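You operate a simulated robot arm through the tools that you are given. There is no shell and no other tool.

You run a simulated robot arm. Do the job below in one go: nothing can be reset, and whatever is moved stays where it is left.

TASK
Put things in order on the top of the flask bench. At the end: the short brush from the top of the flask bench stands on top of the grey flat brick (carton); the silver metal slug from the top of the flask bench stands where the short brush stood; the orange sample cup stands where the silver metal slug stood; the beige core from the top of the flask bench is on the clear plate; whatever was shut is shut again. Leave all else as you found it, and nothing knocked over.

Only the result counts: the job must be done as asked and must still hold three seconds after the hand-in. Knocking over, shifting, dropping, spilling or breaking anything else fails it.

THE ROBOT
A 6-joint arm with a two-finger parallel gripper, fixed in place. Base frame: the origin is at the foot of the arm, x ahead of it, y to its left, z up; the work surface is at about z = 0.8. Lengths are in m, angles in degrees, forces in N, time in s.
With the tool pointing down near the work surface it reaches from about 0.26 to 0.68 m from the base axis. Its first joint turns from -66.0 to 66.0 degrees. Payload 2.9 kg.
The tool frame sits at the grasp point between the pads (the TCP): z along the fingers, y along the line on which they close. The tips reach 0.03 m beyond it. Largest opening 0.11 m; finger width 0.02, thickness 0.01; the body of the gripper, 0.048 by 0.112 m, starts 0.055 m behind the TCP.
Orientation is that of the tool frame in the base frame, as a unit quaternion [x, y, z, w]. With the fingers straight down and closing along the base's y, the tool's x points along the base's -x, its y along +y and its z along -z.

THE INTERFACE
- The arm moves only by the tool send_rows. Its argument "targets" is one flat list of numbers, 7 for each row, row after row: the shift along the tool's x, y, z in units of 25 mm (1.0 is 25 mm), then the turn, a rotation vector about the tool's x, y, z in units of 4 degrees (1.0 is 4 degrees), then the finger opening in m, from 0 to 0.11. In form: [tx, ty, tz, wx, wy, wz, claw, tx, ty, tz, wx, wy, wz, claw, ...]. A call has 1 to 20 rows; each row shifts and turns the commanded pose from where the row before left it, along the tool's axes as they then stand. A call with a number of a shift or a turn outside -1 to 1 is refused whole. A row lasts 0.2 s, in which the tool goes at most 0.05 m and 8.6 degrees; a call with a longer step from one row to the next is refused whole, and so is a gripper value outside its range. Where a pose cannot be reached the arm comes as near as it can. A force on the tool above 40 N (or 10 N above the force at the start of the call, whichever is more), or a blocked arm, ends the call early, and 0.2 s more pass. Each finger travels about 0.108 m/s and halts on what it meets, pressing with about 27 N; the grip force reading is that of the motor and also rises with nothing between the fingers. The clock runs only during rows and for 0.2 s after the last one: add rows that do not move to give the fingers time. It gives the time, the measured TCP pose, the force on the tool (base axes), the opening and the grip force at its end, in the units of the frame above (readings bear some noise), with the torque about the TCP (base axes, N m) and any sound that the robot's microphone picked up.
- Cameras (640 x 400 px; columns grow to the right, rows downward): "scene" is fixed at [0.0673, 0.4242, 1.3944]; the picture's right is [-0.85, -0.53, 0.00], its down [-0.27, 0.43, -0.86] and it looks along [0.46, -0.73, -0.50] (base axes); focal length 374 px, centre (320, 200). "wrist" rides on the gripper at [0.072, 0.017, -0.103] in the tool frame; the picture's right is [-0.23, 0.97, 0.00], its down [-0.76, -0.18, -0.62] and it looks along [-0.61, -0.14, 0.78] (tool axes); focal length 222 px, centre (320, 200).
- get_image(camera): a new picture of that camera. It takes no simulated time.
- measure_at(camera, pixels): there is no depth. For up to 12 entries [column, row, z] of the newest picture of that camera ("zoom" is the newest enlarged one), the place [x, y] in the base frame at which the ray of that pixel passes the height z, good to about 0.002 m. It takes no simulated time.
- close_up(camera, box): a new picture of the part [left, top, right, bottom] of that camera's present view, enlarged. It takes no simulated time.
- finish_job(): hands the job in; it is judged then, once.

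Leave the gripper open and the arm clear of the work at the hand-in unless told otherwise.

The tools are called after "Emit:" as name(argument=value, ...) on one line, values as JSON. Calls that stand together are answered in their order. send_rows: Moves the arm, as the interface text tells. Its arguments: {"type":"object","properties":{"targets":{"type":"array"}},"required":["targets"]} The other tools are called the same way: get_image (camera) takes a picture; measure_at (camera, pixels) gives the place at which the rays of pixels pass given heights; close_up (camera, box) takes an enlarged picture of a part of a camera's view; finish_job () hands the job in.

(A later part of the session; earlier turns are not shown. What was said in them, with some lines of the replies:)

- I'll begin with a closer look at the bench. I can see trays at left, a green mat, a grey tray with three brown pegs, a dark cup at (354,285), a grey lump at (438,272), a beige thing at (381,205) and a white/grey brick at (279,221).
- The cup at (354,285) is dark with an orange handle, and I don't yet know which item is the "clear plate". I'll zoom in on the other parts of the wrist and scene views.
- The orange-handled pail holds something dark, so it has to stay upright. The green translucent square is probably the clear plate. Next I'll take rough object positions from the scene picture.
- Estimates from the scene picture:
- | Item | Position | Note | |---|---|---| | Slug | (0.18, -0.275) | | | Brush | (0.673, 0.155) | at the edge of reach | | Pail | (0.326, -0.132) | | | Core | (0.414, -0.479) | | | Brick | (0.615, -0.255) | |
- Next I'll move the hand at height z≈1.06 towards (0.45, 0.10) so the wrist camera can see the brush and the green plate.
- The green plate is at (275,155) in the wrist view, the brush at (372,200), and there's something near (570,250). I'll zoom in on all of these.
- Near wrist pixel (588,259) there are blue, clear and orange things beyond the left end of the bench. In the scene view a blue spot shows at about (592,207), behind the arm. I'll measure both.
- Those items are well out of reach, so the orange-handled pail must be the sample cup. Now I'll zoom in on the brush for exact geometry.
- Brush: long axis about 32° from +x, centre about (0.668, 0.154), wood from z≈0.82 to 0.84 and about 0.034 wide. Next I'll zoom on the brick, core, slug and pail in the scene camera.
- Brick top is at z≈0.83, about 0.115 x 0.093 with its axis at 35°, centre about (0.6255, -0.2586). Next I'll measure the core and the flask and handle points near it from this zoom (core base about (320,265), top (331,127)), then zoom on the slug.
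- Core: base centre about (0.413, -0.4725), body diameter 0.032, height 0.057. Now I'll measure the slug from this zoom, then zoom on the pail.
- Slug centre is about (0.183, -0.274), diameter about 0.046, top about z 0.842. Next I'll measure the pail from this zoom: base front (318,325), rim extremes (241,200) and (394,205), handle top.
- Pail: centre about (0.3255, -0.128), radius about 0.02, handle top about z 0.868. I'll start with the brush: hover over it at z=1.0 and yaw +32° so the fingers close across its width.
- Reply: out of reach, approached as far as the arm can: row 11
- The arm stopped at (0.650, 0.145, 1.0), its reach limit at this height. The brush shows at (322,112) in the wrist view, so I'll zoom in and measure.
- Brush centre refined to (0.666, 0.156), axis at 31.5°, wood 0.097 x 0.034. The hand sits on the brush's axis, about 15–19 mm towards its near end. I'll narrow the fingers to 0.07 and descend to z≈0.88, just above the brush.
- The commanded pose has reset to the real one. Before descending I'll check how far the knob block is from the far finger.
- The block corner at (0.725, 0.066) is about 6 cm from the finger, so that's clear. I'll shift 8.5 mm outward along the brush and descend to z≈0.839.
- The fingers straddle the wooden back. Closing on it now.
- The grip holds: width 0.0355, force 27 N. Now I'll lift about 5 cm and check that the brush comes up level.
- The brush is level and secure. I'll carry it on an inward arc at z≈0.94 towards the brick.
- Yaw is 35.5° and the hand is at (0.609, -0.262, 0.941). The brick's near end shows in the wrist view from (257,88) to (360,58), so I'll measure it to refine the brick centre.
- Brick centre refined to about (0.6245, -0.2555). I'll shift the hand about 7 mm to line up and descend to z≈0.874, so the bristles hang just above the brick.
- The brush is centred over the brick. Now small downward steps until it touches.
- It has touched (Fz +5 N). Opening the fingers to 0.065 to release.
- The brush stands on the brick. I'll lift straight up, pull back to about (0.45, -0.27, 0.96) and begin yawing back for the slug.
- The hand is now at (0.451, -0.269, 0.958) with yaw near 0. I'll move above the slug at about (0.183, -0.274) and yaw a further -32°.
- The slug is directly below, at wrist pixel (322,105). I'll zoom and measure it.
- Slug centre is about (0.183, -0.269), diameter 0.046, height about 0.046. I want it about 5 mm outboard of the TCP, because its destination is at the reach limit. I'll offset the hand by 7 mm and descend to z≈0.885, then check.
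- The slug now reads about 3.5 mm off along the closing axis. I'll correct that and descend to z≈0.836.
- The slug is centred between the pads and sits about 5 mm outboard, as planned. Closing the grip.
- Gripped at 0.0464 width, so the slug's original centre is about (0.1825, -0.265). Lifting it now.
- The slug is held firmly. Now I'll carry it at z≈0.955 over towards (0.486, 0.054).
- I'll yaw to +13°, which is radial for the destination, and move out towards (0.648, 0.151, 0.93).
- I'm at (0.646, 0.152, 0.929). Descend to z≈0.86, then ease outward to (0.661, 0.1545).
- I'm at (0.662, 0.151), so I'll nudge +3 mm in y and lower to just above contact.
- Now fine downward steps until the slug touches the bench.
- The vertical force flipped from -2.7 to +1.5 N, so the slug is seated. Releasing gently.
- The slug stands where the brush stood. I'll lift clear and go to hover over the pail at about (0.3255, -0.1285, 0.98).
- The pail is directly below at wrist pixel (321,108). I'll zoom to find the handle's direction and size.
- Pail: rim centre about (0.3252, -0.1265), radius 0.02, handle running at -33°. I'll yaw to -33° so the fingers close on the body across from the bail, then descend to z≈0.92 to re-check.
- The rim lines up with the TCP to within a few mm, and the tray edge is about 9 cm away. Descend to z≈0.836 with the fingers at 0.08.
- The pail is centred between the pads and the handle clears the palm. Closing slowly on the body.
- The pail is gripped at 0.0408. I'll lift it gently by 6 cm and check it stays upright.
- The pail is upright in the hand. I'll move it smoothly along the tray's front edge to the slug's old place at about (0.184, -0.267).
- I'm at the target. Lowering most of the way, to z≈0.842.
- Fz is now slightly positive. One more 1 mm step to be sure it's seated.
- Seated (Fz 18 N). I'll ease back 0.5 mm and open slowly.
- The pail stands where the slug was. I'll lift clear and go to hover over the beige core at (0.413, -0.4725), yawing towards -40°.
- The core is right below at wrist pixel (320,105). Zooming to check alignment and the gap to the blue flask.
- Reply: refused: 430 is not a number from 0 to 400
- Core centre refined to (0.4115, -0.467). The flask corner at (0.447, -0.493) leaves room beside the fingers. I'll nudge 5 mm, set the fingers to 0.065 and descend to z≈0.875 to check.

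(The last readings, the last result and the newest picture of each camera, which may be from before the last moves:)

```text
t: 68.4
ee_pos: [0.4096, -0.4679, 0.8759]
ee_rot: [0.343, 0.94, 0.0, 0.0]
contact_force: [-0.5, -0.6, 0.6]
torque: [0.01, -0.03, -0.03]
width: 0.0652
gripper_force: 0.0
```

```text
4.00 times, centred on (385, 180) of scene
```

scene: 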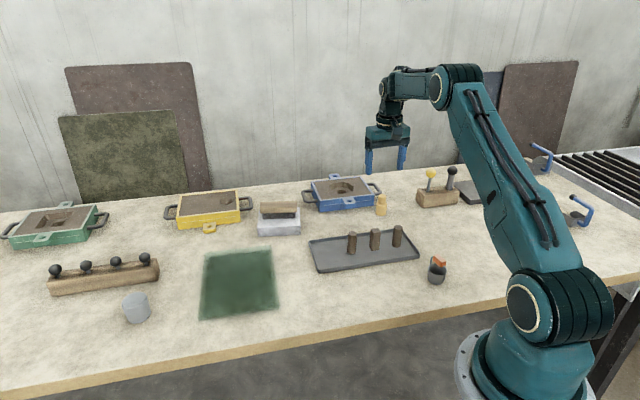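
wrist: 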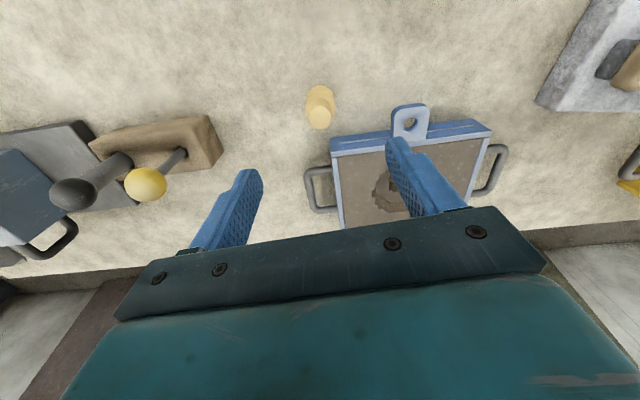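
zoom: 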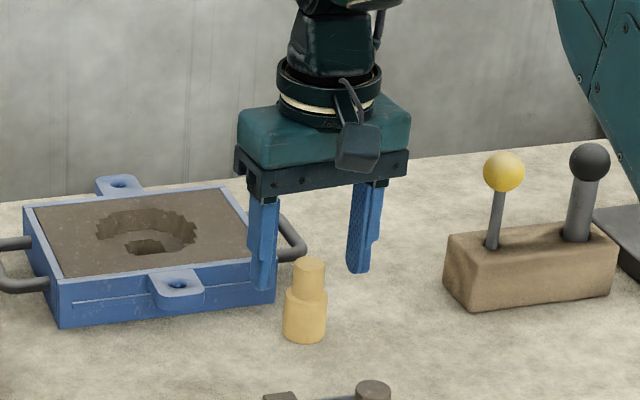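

The core's top centre coincides with the TCP, and the right finger clears the flask tab by about 3 cm. Descend to z≈0.836.

Emit:
send_rows(targets=[0, 0.02, 0.5, 0, 0, 0, 0.065, 0, 0, 0.6, 0, 0, 0, 0.065, 0, 0, 0.48, 0, 0, 0, 0.065, 0, 0, 0, 0, 0, 0, 0.065])

Emit:
close_up(camera="wrist", box=[160, 40, 480, 240])

Emit:
close_up(camera="scene", box=[320, 130, 450, 230])

```text
t: 69.4
ee_pos: [0.4106, -0.4686, 0.8361]
ee_rot: [0.343, 0.939, 0.0, -0.001]
contact_force: [-0.6, -0.2, 0.3]
torque: [0.02, -0.01, 0.01]
width: 0.0648
gripper_force: 0.0
```

```text
2.00 times, centred on (320, 140) of wrist
```

zoom: 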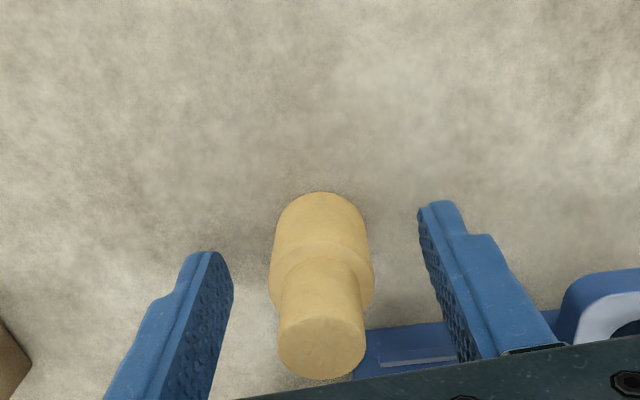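

```text
4.00 times, centred on (385, 180) of scene
```

zoom: 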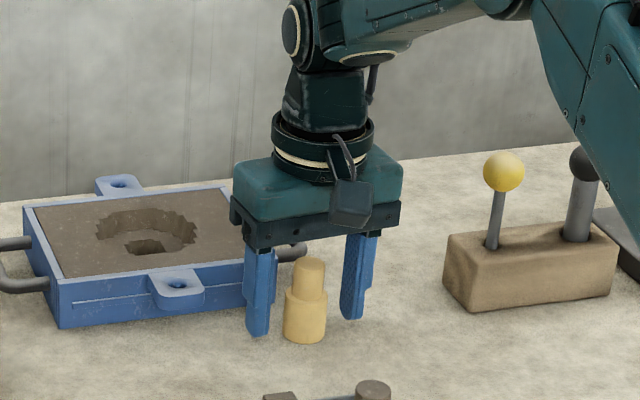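

The core stands centred between the pads. Closing gently.

Emit:
send_rows(targets=[0, 0, 0, 0, 0, 0, 0.05, 0, 0, 0, 0, 0, 0, 0.038, 0, 0, 0, 0, 0, 0, 0.033, 0, 0, 0, 0, 0, 0, 0.029, 0, 0, 0, 0, 0, 0, 0.026, 0, 0, 0, 0, 0, 0, 0.026])

Emit:
close_up(camera="wrist", box=[160, 40, 480, 240])

```text
t: 70.8
ee_pos: [0.412, -0.4685, 0.8351]
ee_rot: [0.342, 0.94, 0.0, 0.0]
contact_force: [0.6, 0.9, 0.5]
torque: [0.0, -0.02, 0.02]
width: 0.0298
gripper_force: 27.0
```

```text
2.00 times, centred on (320, 140) of wrist
```

zoom: 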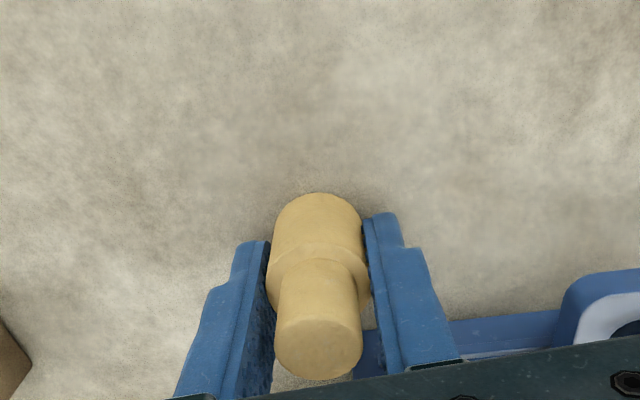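

Held at 0.0298. Lifting to about z 0.95 and checking.

Emit:
send_rows(targets=[0, 0, -0.2, 0, 0, 0, 0.026, 0, 0, -0.5, 0, 0, 0, 0.026, 0, 0, -0.8, 0, 0, 0, 0.026, 0, 0, -1, 0, 0, 0, 0.026, 0, 0, -1, 0, 0, 0, 0.026, 0, 0, -0.7, 0, 0, 0, 0.026, 0, 0, -0.4, 0, 0, 0, 0.026, 0, 0, 0, 0, 0, 0, 0.026])

Emit:
close_up(camera="scene", box=[320, 110, 450, 230])

```text
t: 72.6
ee_pos: [0.4117, -0.467, 0.9527]
ee_rot: [0.342, 0.94, 0.0, 0.0]
contact_force: [-0.9, -0.1, -0.8]
torque: [0.02, -0.02, -0.01]
width: 0.0297
gripper_force: 27.2
```

```text
3.33 times, centred on (385, 170) of scene
```

zoom: 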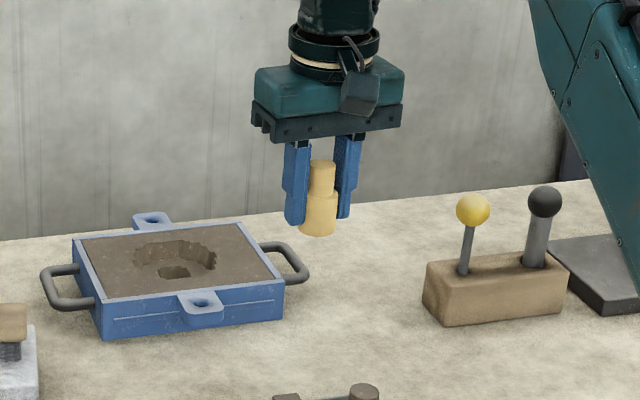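

The core is upright in the hand. Carrying it across at z≈0.95 to above the green clear plate.

Emit:
send_rows(targets=[0.187, 0.479, 0, 0, 0, 0, 0.026, 0.375, 0.958, 0, 0, 0, 0, 0.026, 0.375, 0.958, 0, 0, 0, 0, 0.026, 0.375, 0.958, 0, 0, 0, 0, 0.026, 0.375, 0.958, 0, 0, 0, 0, 0.026, 0.375, 0.958, 0, 0, 0, 0, 0.026, 0.375, 0.958, 0, 0, 0, 0, 0.026, 0.375, 0.958, 0, 0, 0, 0, 0.026, 0.375, 0.958, 0, 0, 0, 0, 0.026, 0.375, 0.958, 0, 0, 0, 0, 0.026, 0.375, 0.958, 0, 0, 0, 0, 0.026, 0.375, 0.958, 0, 0, 0, 0, 0.026, 0.375, 0.958, 0, 0, 0, 0, 0.026, 0.375, 0.958, 0, 0, 0, 0, 0.026, 0.375, 0.958, 0, 0, 0, 0, 0.026, 0.375, 0.958, 0, 0, 0, 0, 0.026, 0.375, 0.958, 0, 0, 0, 0, 0.026, 0.375, 0.958, 0, 0, 0, 0, 0.026, 0.187, 0.479, 0, 0, 0, 0, 0.026, 0, 0, 0, 0, 0, 0, 0.026])

Emit:
get_image(camera="scene")

Emit:
get_image(camera="wrist")

```text
t: 76.8
ee_pos: [0.5571, -0.0289, 0.9507]
ee_rot: [0.343, 0.939, 0.0, 0.0]
contact_force: [-0.3, 0.5, -1.0]
torque: [0.0, -0.01, -0.02]
width: 0.0294
gripper_force: 27.1
```

```text
taken
```

scene: 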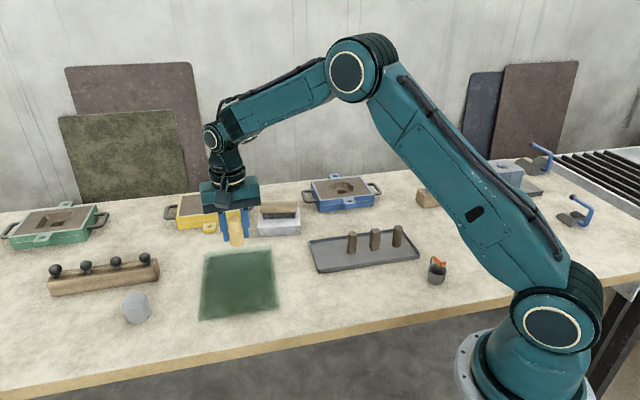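

```text
taken
```

wrist: 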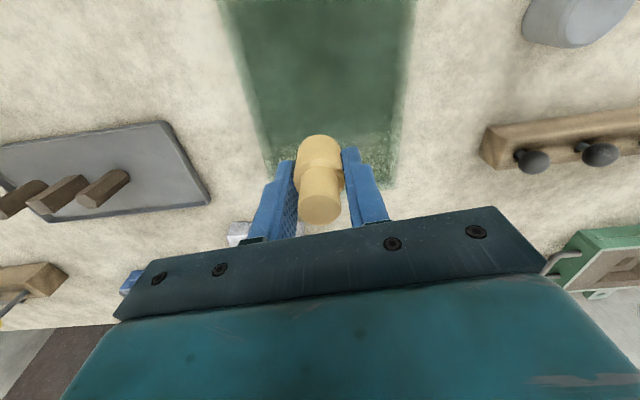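

The spot below the hand projects to about (320,110) in the wrist view, on the plate. I'll measure the plate edges to centre on it.

Emit:
measure_at(camera="wrist", pixels=[[255, 110, 0.803], [402, 110, 0.803], [320, 110, 0.803], [272, 170, 0.803], [393, 187, 0.803], [230, 3, 0.803], [412, 3, 0.803]])

Emit:
measure_at(camera="scene", pixels=[[206, 253, 0.803], [271, 247, 0.803], [278, 309, 0.803], [198, 319, 0.803]])

Emit:
close_up(camera="scene", box=[180, 220, 300, 330])

```text
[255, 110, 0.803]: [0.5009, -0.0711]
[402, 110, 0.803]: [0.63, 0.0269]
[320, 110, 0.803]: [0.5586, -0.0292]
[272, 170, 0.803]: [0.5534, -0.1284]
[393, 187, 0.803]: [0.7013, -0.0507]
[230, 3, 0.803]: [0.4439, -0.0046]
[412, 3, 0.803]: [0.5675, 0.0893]
```

```text
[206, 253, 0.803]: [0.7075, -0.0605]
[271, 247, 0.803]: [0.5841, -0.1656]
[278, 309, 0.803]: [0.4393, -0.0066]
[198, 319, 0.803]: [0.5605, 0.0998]
```

```text
3.64 times, centred on (240, 275) of scene
```

zoom: 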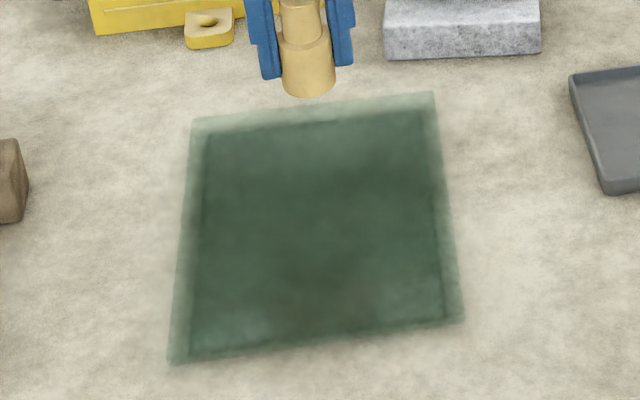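

Plate centre is about (0.57, -0.03). I'll shift 1 cm and lower to z≈0.855, so the core's base is about 2 cm above the bench. Then I'll look at the gap.

Emit:
send_rows(targets=[-0.37, 0.21, 0.3, 0, 0, 0, 0.026, 0, 0, 0.9, 0, 0, 0, 0.026, 0, 0, 0.9, 0, 0, 0, 0.026, 0, 0, 0.9, 0, 0, 0, 0.026, 0, 0, 0.6, 0, 0, 0, 0.026, 0, 0, 0.2, 0, 0, 0, 0.026, 0, 0, 0, 0, 0, 0, 0.026])

Emit:
close_up(camera="scene", box=[190, 215, 290, 300])

Emit:
close_up(camera="wrist", box=[160, 40, 480, 240])

```text
t: 78.4
ee_pos: [0.5691, -0.0317, 0.8566]
ee_rot: [0.343, 0.939, 0.0, 0.001]
contact_force: [0.4, -0.4, -0.8]
torque: [-0.06, 0.02, 0.0]
width: 0.0295
gripper_force: 26.9
```

```text
4.71 times, centred on (240, 258) of scene
```

zoom: 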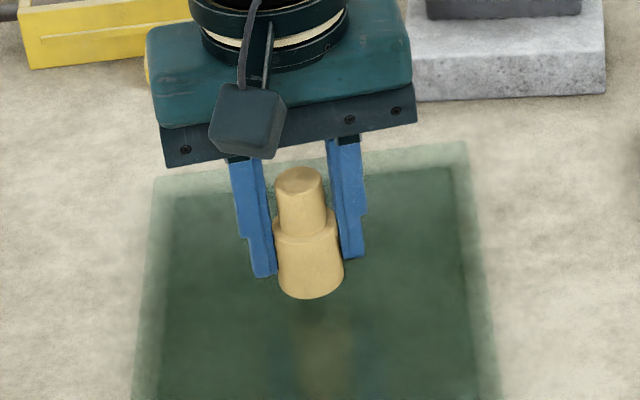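

```text
2.00 times, centred on (320, 140) of wrist
```

zoom: 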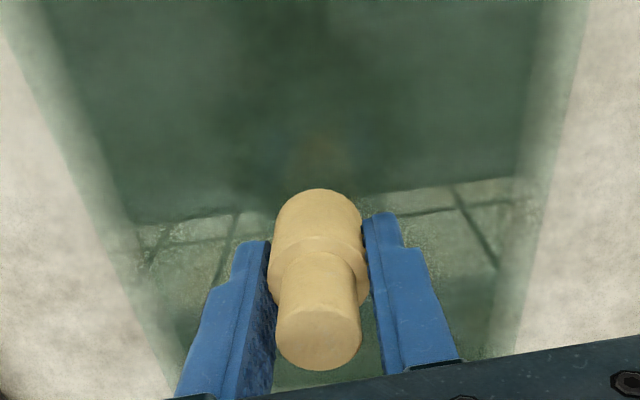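

The plate mirrors the core, so it is glass. The core's base is at about z=0.821. I'll lower in small steps and watch the force.

Emit:
send_rows(targets=[0, 0, 0.04, 0, 0, 0, 0.026, 0, 0, 0.04, 0, 0, 0, 0.026, 0, 0, 0.04, 0, 0, 0, 0.026])

Emit:
send_rows(targets=[0, 0, 0.04, 0, 0, 0, 0.026, 0, 0, 0.04, 0, 0, 0, 0.026])

Emit:
close_up(camera="scene", box=[190, 215, 290, 300])

```text
t: 79.2
ee_pos: [0.5679, -0.0319, 0.8531]
ee_rot: [0.343, 0.939, 0.0, 0.0]
contact_force: [0.0, -0.7, -0.4]
torque: [-0.01, 0.0, -0.03]
width: 0.0294
gripper_force: 26.7
```

```text
t: 79.8
ee_pos: [0.5689, -0.0311, 0.8528]
ee_rot: [0.343, 0.939, -0.001, 0.0]
contact_force: [-0.8, 1.3, 3.9]
torque: [0.05, 0.06, -0.05]
width: 0.0295
gripper_force: 26.6
```

```text
4.71 times, centred on (240, 258) of scene
```

zoom: 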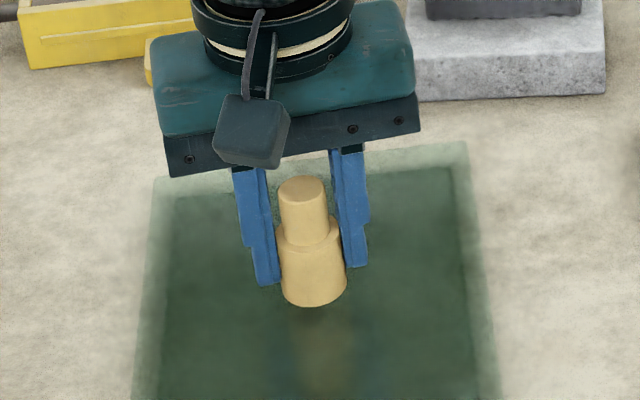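

The force has risen to about +4 N at z≈0.852, possibly contact. One more 0.5 mm step to confirm.

Emit:
send_rows(targets=[0, 0, 0.02, 0, 0, 0, 0.026, 0, 0, 0, 0, 0, 0, 0.026])

Emit:
close_up(camera="scene", box=[200, 230, 280, 290])

Emit:
close_up(camera="wrist", box=[240, 90, 400, 230])

```text
t: 80.4
ee_pos: [0.5684, -0.031, 0.8516]
ee_rot: [0.343, 0.939, 0.0, -0.001]
contact_force: [-0.1, 1.0, 2.9]
torque: [0.01, -0.03, 0.02]
width: 0.0294
gripper_force: 27.3
```

```text
6.67 times, centred on (240, 260) of scene
```

zoom: 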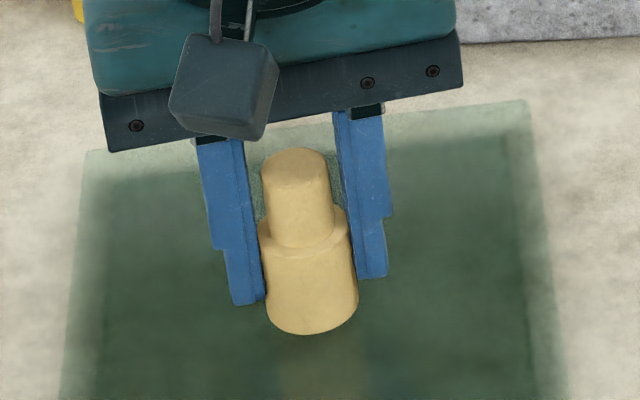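

```text
2.86 times, centred on (320, 160) of wrist
```

zoom: 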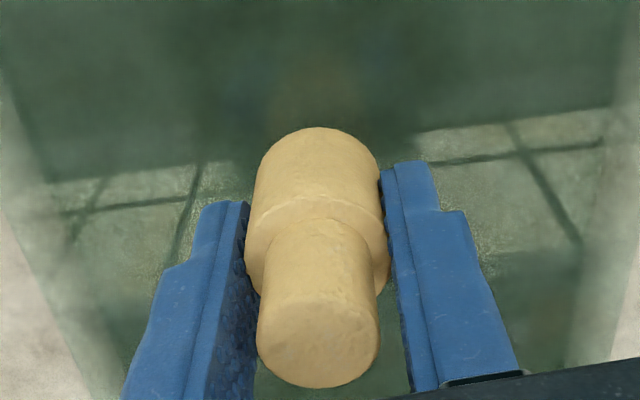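

The readings are ambiguous. Another 0.75 mm step will show whether the force climbs.

Emit:
send_rows(targets=[0, 0, 0.03, 0, 0, 0, 0.026, 0, 0, 0, 0, 0, 0, 0.026])

```text
t: 81.0
ee_pos: [0.5681, -0.0325, 0.8521]
ee_rot: [0.343, 0.939, 0.001, 0.001]
contact_force: [1.6, -1.8, 3.2]
torque: [-0.02, -0.04, 0.01]
width: 0.0293
gripper_force: 26.9
```

Emit:
send_rows(targets=[0, 0, 0, 0, 0, 0, 0.026, 0, 0, 0, 0, 0, 0, 0.026])

Emit:
close_up(camera="scene", box=[200, 230, 280, 290])

Emit:
close_up(camera="wrist", box=[240, 90, 400, 230])

```text
t: 81.6
ee_pos: [0.5683, -0.0316, 0.8515]
ee_rot: [0.344, 0.939, 0.0, 0.0]
contact_force: [0.4, -1.8, 2.5]
torque: [-0.05, -0.02, 0.0]
width: 0.0295
gripper_force: 27.1
```

```text
6.67 times, centred on (240, 260) of scene
```

zoom: 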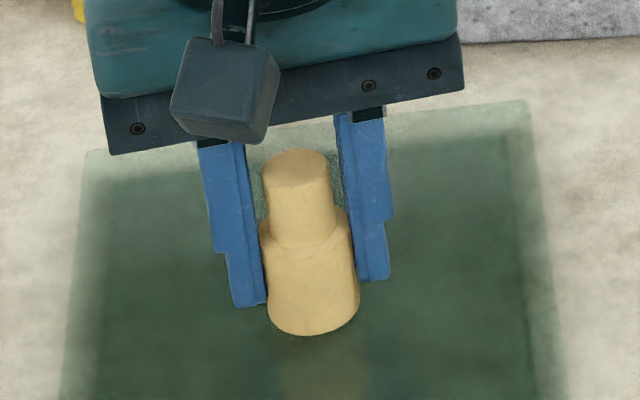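

```text
2.86 times, centred on (320, 160) of wrist
```

zoom: 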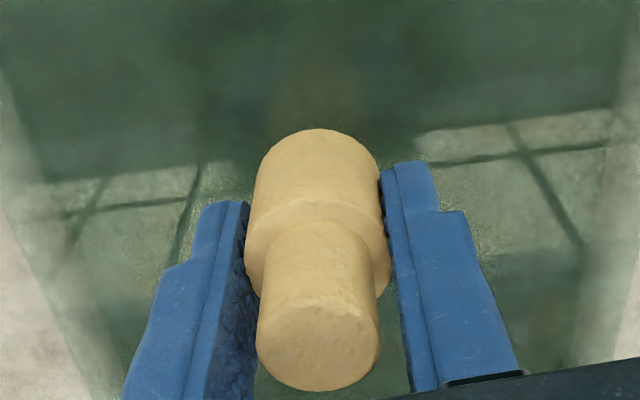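

The fingers moved down slightly while the core's base stayed at the same pixel, so it's resting on the glass (top about z 0.816). One more 1 mm step to be certain.

Emit:
send_rows(targets=[0, 0, 0.04, 0, 0, 0, 0.026, 0, 0, 0, 0, 0, 0, 0.026])

Emit:
close_up(camera="scene", box=[200, 230, 280, 290])

```text
t: 82.2
ee_pos: [0.568, -0.0331, 0.8516]
ee_rot: [0.343, 0.939, 0.001, 0.0]
contact_force: [-4.2, 1.0, 11.7]
torque: [0.08, 0.22, -0.01]
width: 0.0296
gripper_force: 27.3
```

```text
6.67 times, centred on (240, 260) of scene
```

zoom: 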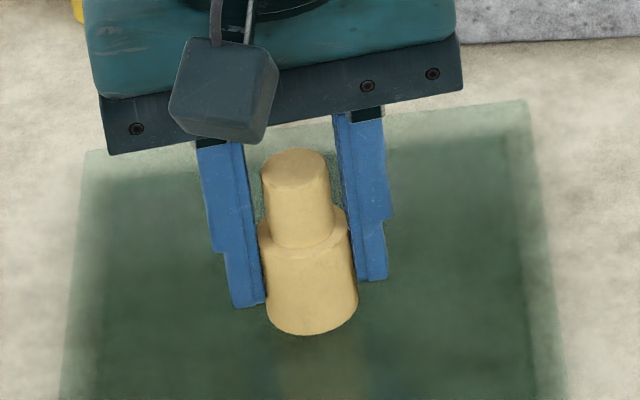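

Fz is 11.7 N, so it's clearly seated. I'll relieve 1 mm of preload and open the fingers slowly.

Emit:
send_rows(targets=[0, 0, -0.04, 0, 0, 0, 0.026, 0, 0, 0, 0, 0, 0, 0.029, 0, 0, 0, 0, 0, 0, 0.033, 0, 0, 0, 0, 0, 0, 0.042, 0, 0, 0, 0, 0, 0, 0.055, 0, 0, 0, 0, 0, 0, 0.065, 0, 0, 0, 0, 0, 0, 0.065])

Emit:
close_up(camera="scene", box=[200, 230, 280, 290])

Emit:
close_up(camera="wrist", box=[160, 40, 480, 240])

```text
t: 83.8
ee_pos: [0.5695, -0.033, 0.8511]
ee_rot: [0.343, 0.939, 0.0, 0.0]
contact_force: [-0.2, -0.4, 0.1]
torque: [0.0, -0.02, 0.02]
width: 0.065
gripper_force: 0.1
```

```text
6.67 times, centred on (240, 260) of scene
```

zoom: 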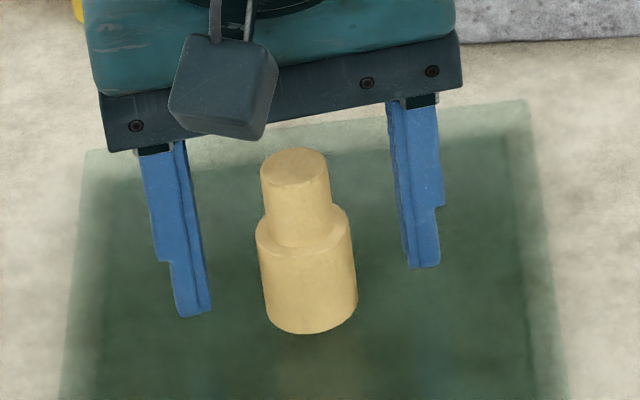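

```text
2.00 times, centred on (320, 140) of wrist
```

zoom: 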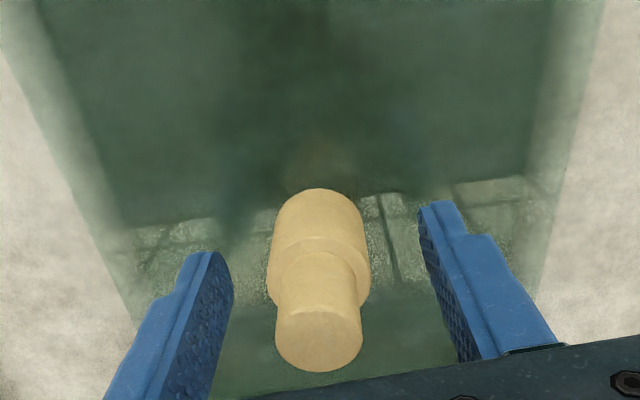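

The core stands on the glass plate. I'll lift straight up, retreat to a clear spot near the start pose, and check everything.

Emit:
send_rows(targets=[0, 0, -0.5, 0, 0, 0, 0.07, 0, 0, -1, 0, 0, 0, 0.07, 0, 0, -1, 0, 0, 0, 0.07, 0, 0, -1, 0, 0, 0, 0.07, 0, 0, -1, 0, 0, 0, 0.07, 0, 0, -1, 0, 0, 0, 0.09, 0, 0, -1, 0, 0, 0, 0.11, 0.8, -0.8, -0.3, 0, 0, 0, 0.11, 0.8, -0.8, -0.3, 0, 0, 0, 0.11, 0.8, -0.8, -0.3, 0, 0, 0, 0.11, 0.8, -0.8, -0.3, 0, 0, 0, 0.11, 0.8, -0.8, -0.3, 0, 0, 0, 0.11, 0.8, -0.8, 0, 0, 0, 0, 0.11, 0.8, -0.8, 0, 0, 0, 0, 0.11, 0, 0, 0, 0, 0, 0, 0.11])

Emit:
get_image(camera="scene")

Emit:
get_image(camera="wrist")

```text
t: 87.0
ee_pos: [0.3735, -0.0466, 1.0553]
ee_rot: [0.344, 0.939, 0.0, 0.0]
contact_force: [-0.5, 0.4, -0.8]
torque: [0.04, 0.0, -0.01]
width: 0.11
gripper_force: 0.1
```

```text
taken
```

scene: 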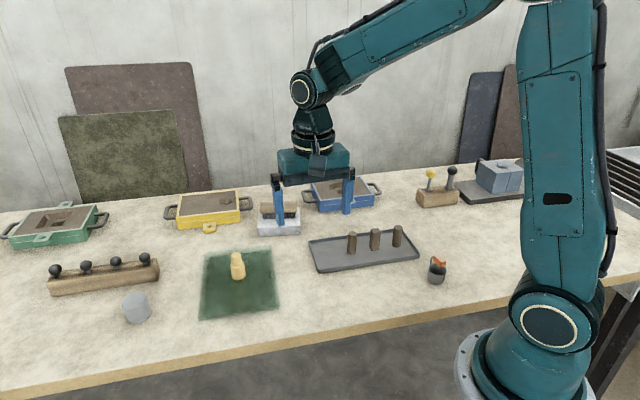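

```text
taken
```

wrist: 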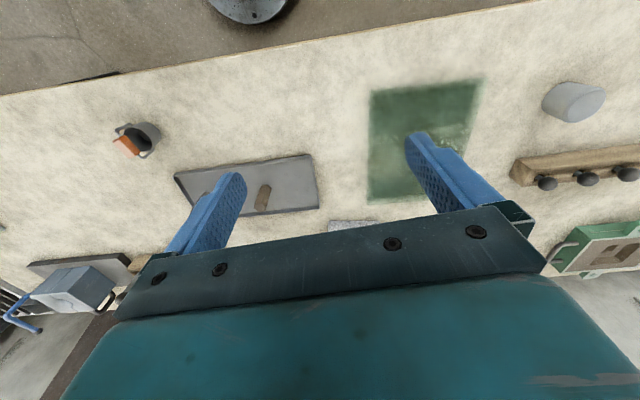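

Everything looks in place. I'll verify the slug, pail, brush and core with close-ups.

Emit:
close_up(camera="scene", box=[97, 283, 177, 333])

Emit:
measure_at(camera="zoom", pixels=[[320, 318, 0.8], [320, 120, 0.845]])

Emit:
close_up(camera="scene", box=[398, 248, 478, 298])

Emit:
close_up(camera="scene", box=[239, 186, 319, 246])

Emit:
close_up(camera="scene", box=[190, 240, 290, 330])

```text
8.00 times, centred on (137, 308) of scene
```

zoom: 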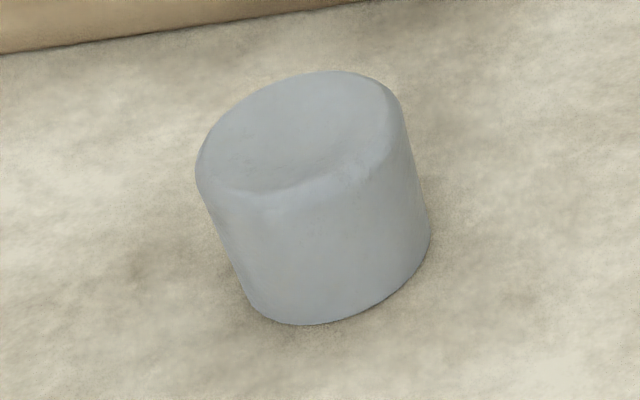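

```text
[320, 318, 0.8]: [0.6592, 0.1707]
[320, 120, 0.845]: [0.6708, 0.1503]
```

```text
8.00 times, centred on (438, 273) of scene
```

zoom: 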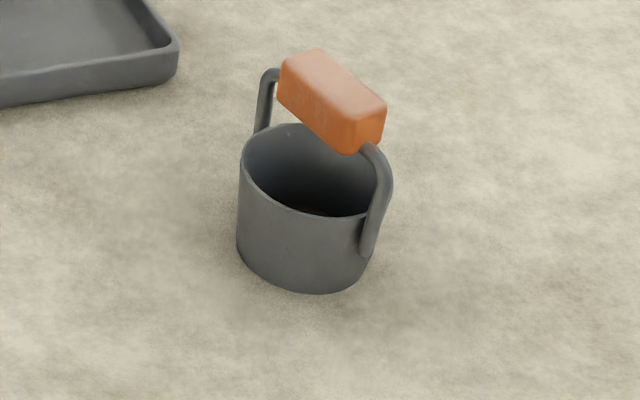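

```text
6.67 times, centred on (279, 216) of scene
```

zoom: 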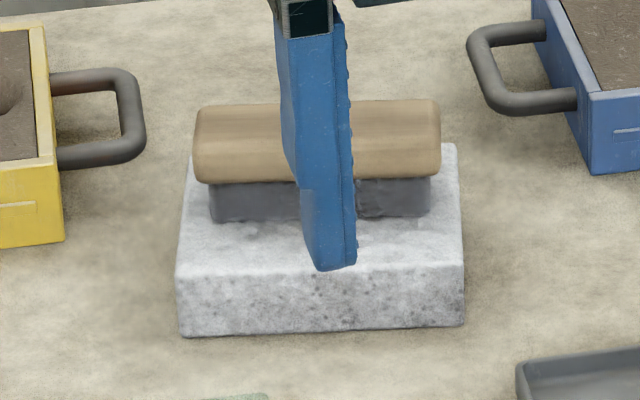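

```text
4.44 times, centred on (240, 285) of scene
```

zoom: 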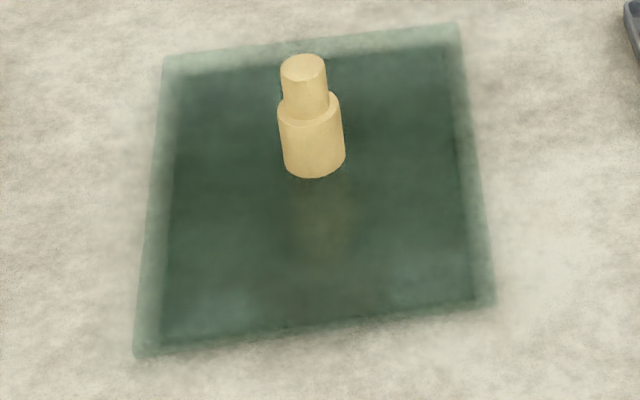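

Now a numeric check of the pail base front, the slug top and base, and the core base.

Emit:
measure_at(camera="scene", pixels=[[437.75, 284.6, 0.8], [427.7, 279, 0.8], [444.5, 281, 0.8], [134.5, 299.6, 0.846], [135.6, 323.3, 0.8], [128, 320, 0.8], [150.8, 313, 0.8]])

Emit:
get_image(camera="wrist")

Emit:
measure_at(camera="wrist", pixels=[[580, 100, 0.846], [568, 95, 0.8], [150, 138, 0.8]])

```text
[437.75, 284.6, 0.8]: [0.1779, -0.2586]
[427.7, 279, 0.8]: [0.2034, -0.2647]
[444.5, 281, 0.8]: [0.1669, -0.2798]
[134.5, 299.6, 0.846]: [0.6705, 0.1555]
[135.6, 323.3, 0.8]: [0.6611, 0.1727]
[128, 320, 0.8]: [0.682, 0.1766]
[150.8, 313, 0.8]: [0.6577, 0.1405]
```

```text
taken
```

wrist: 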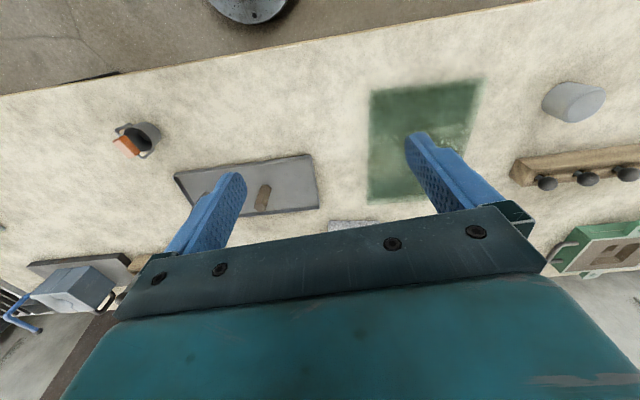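

```text
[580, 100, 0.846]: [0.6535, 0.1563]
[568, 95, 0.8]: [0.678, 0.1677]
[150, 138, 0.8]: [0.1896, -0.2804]
```

Results of the check:

| Item | Target | Now |
|---|---|---|
| Brush | on the grey brick | upright on top of it |
| Slug | (0.666, 0.156) | (0.670, 0.156) |
| Pail | (0.183, -0.267) | (0.185, -0.27), upright |
| Core | on the clear plate | standing on the glass, well inside its edges |

Nothing was opened, so nothing needs shutting. The gripper is open and the arm is high and clear, so I'm handing in.

Emit:
finish_job()

```text
The job is handed in.
```

I've handed the job in. All four items are where you asked, and nothing was knocked over or spilled as far as the cameras show. I don't have the judge's result.

- **Short brush:** it stands upright on top of the grey flat brick.
- **Silver metal slug:** it stands where the brush stood, within about 5 mm.
- **Orange sample cup:** it stands upright where the slug stood, within about 5 mm. I took this to be the dark pail with the orange handle, as no other orange cup was within reach.
- **Beige core:** it stands well inside the edges of the green glass plate. I took this to be the clear plate, as it was the only empty plate within reach.

I opened nothing, so there was nothing to shut again. I left the gripper fully open and the arm high above the bench.
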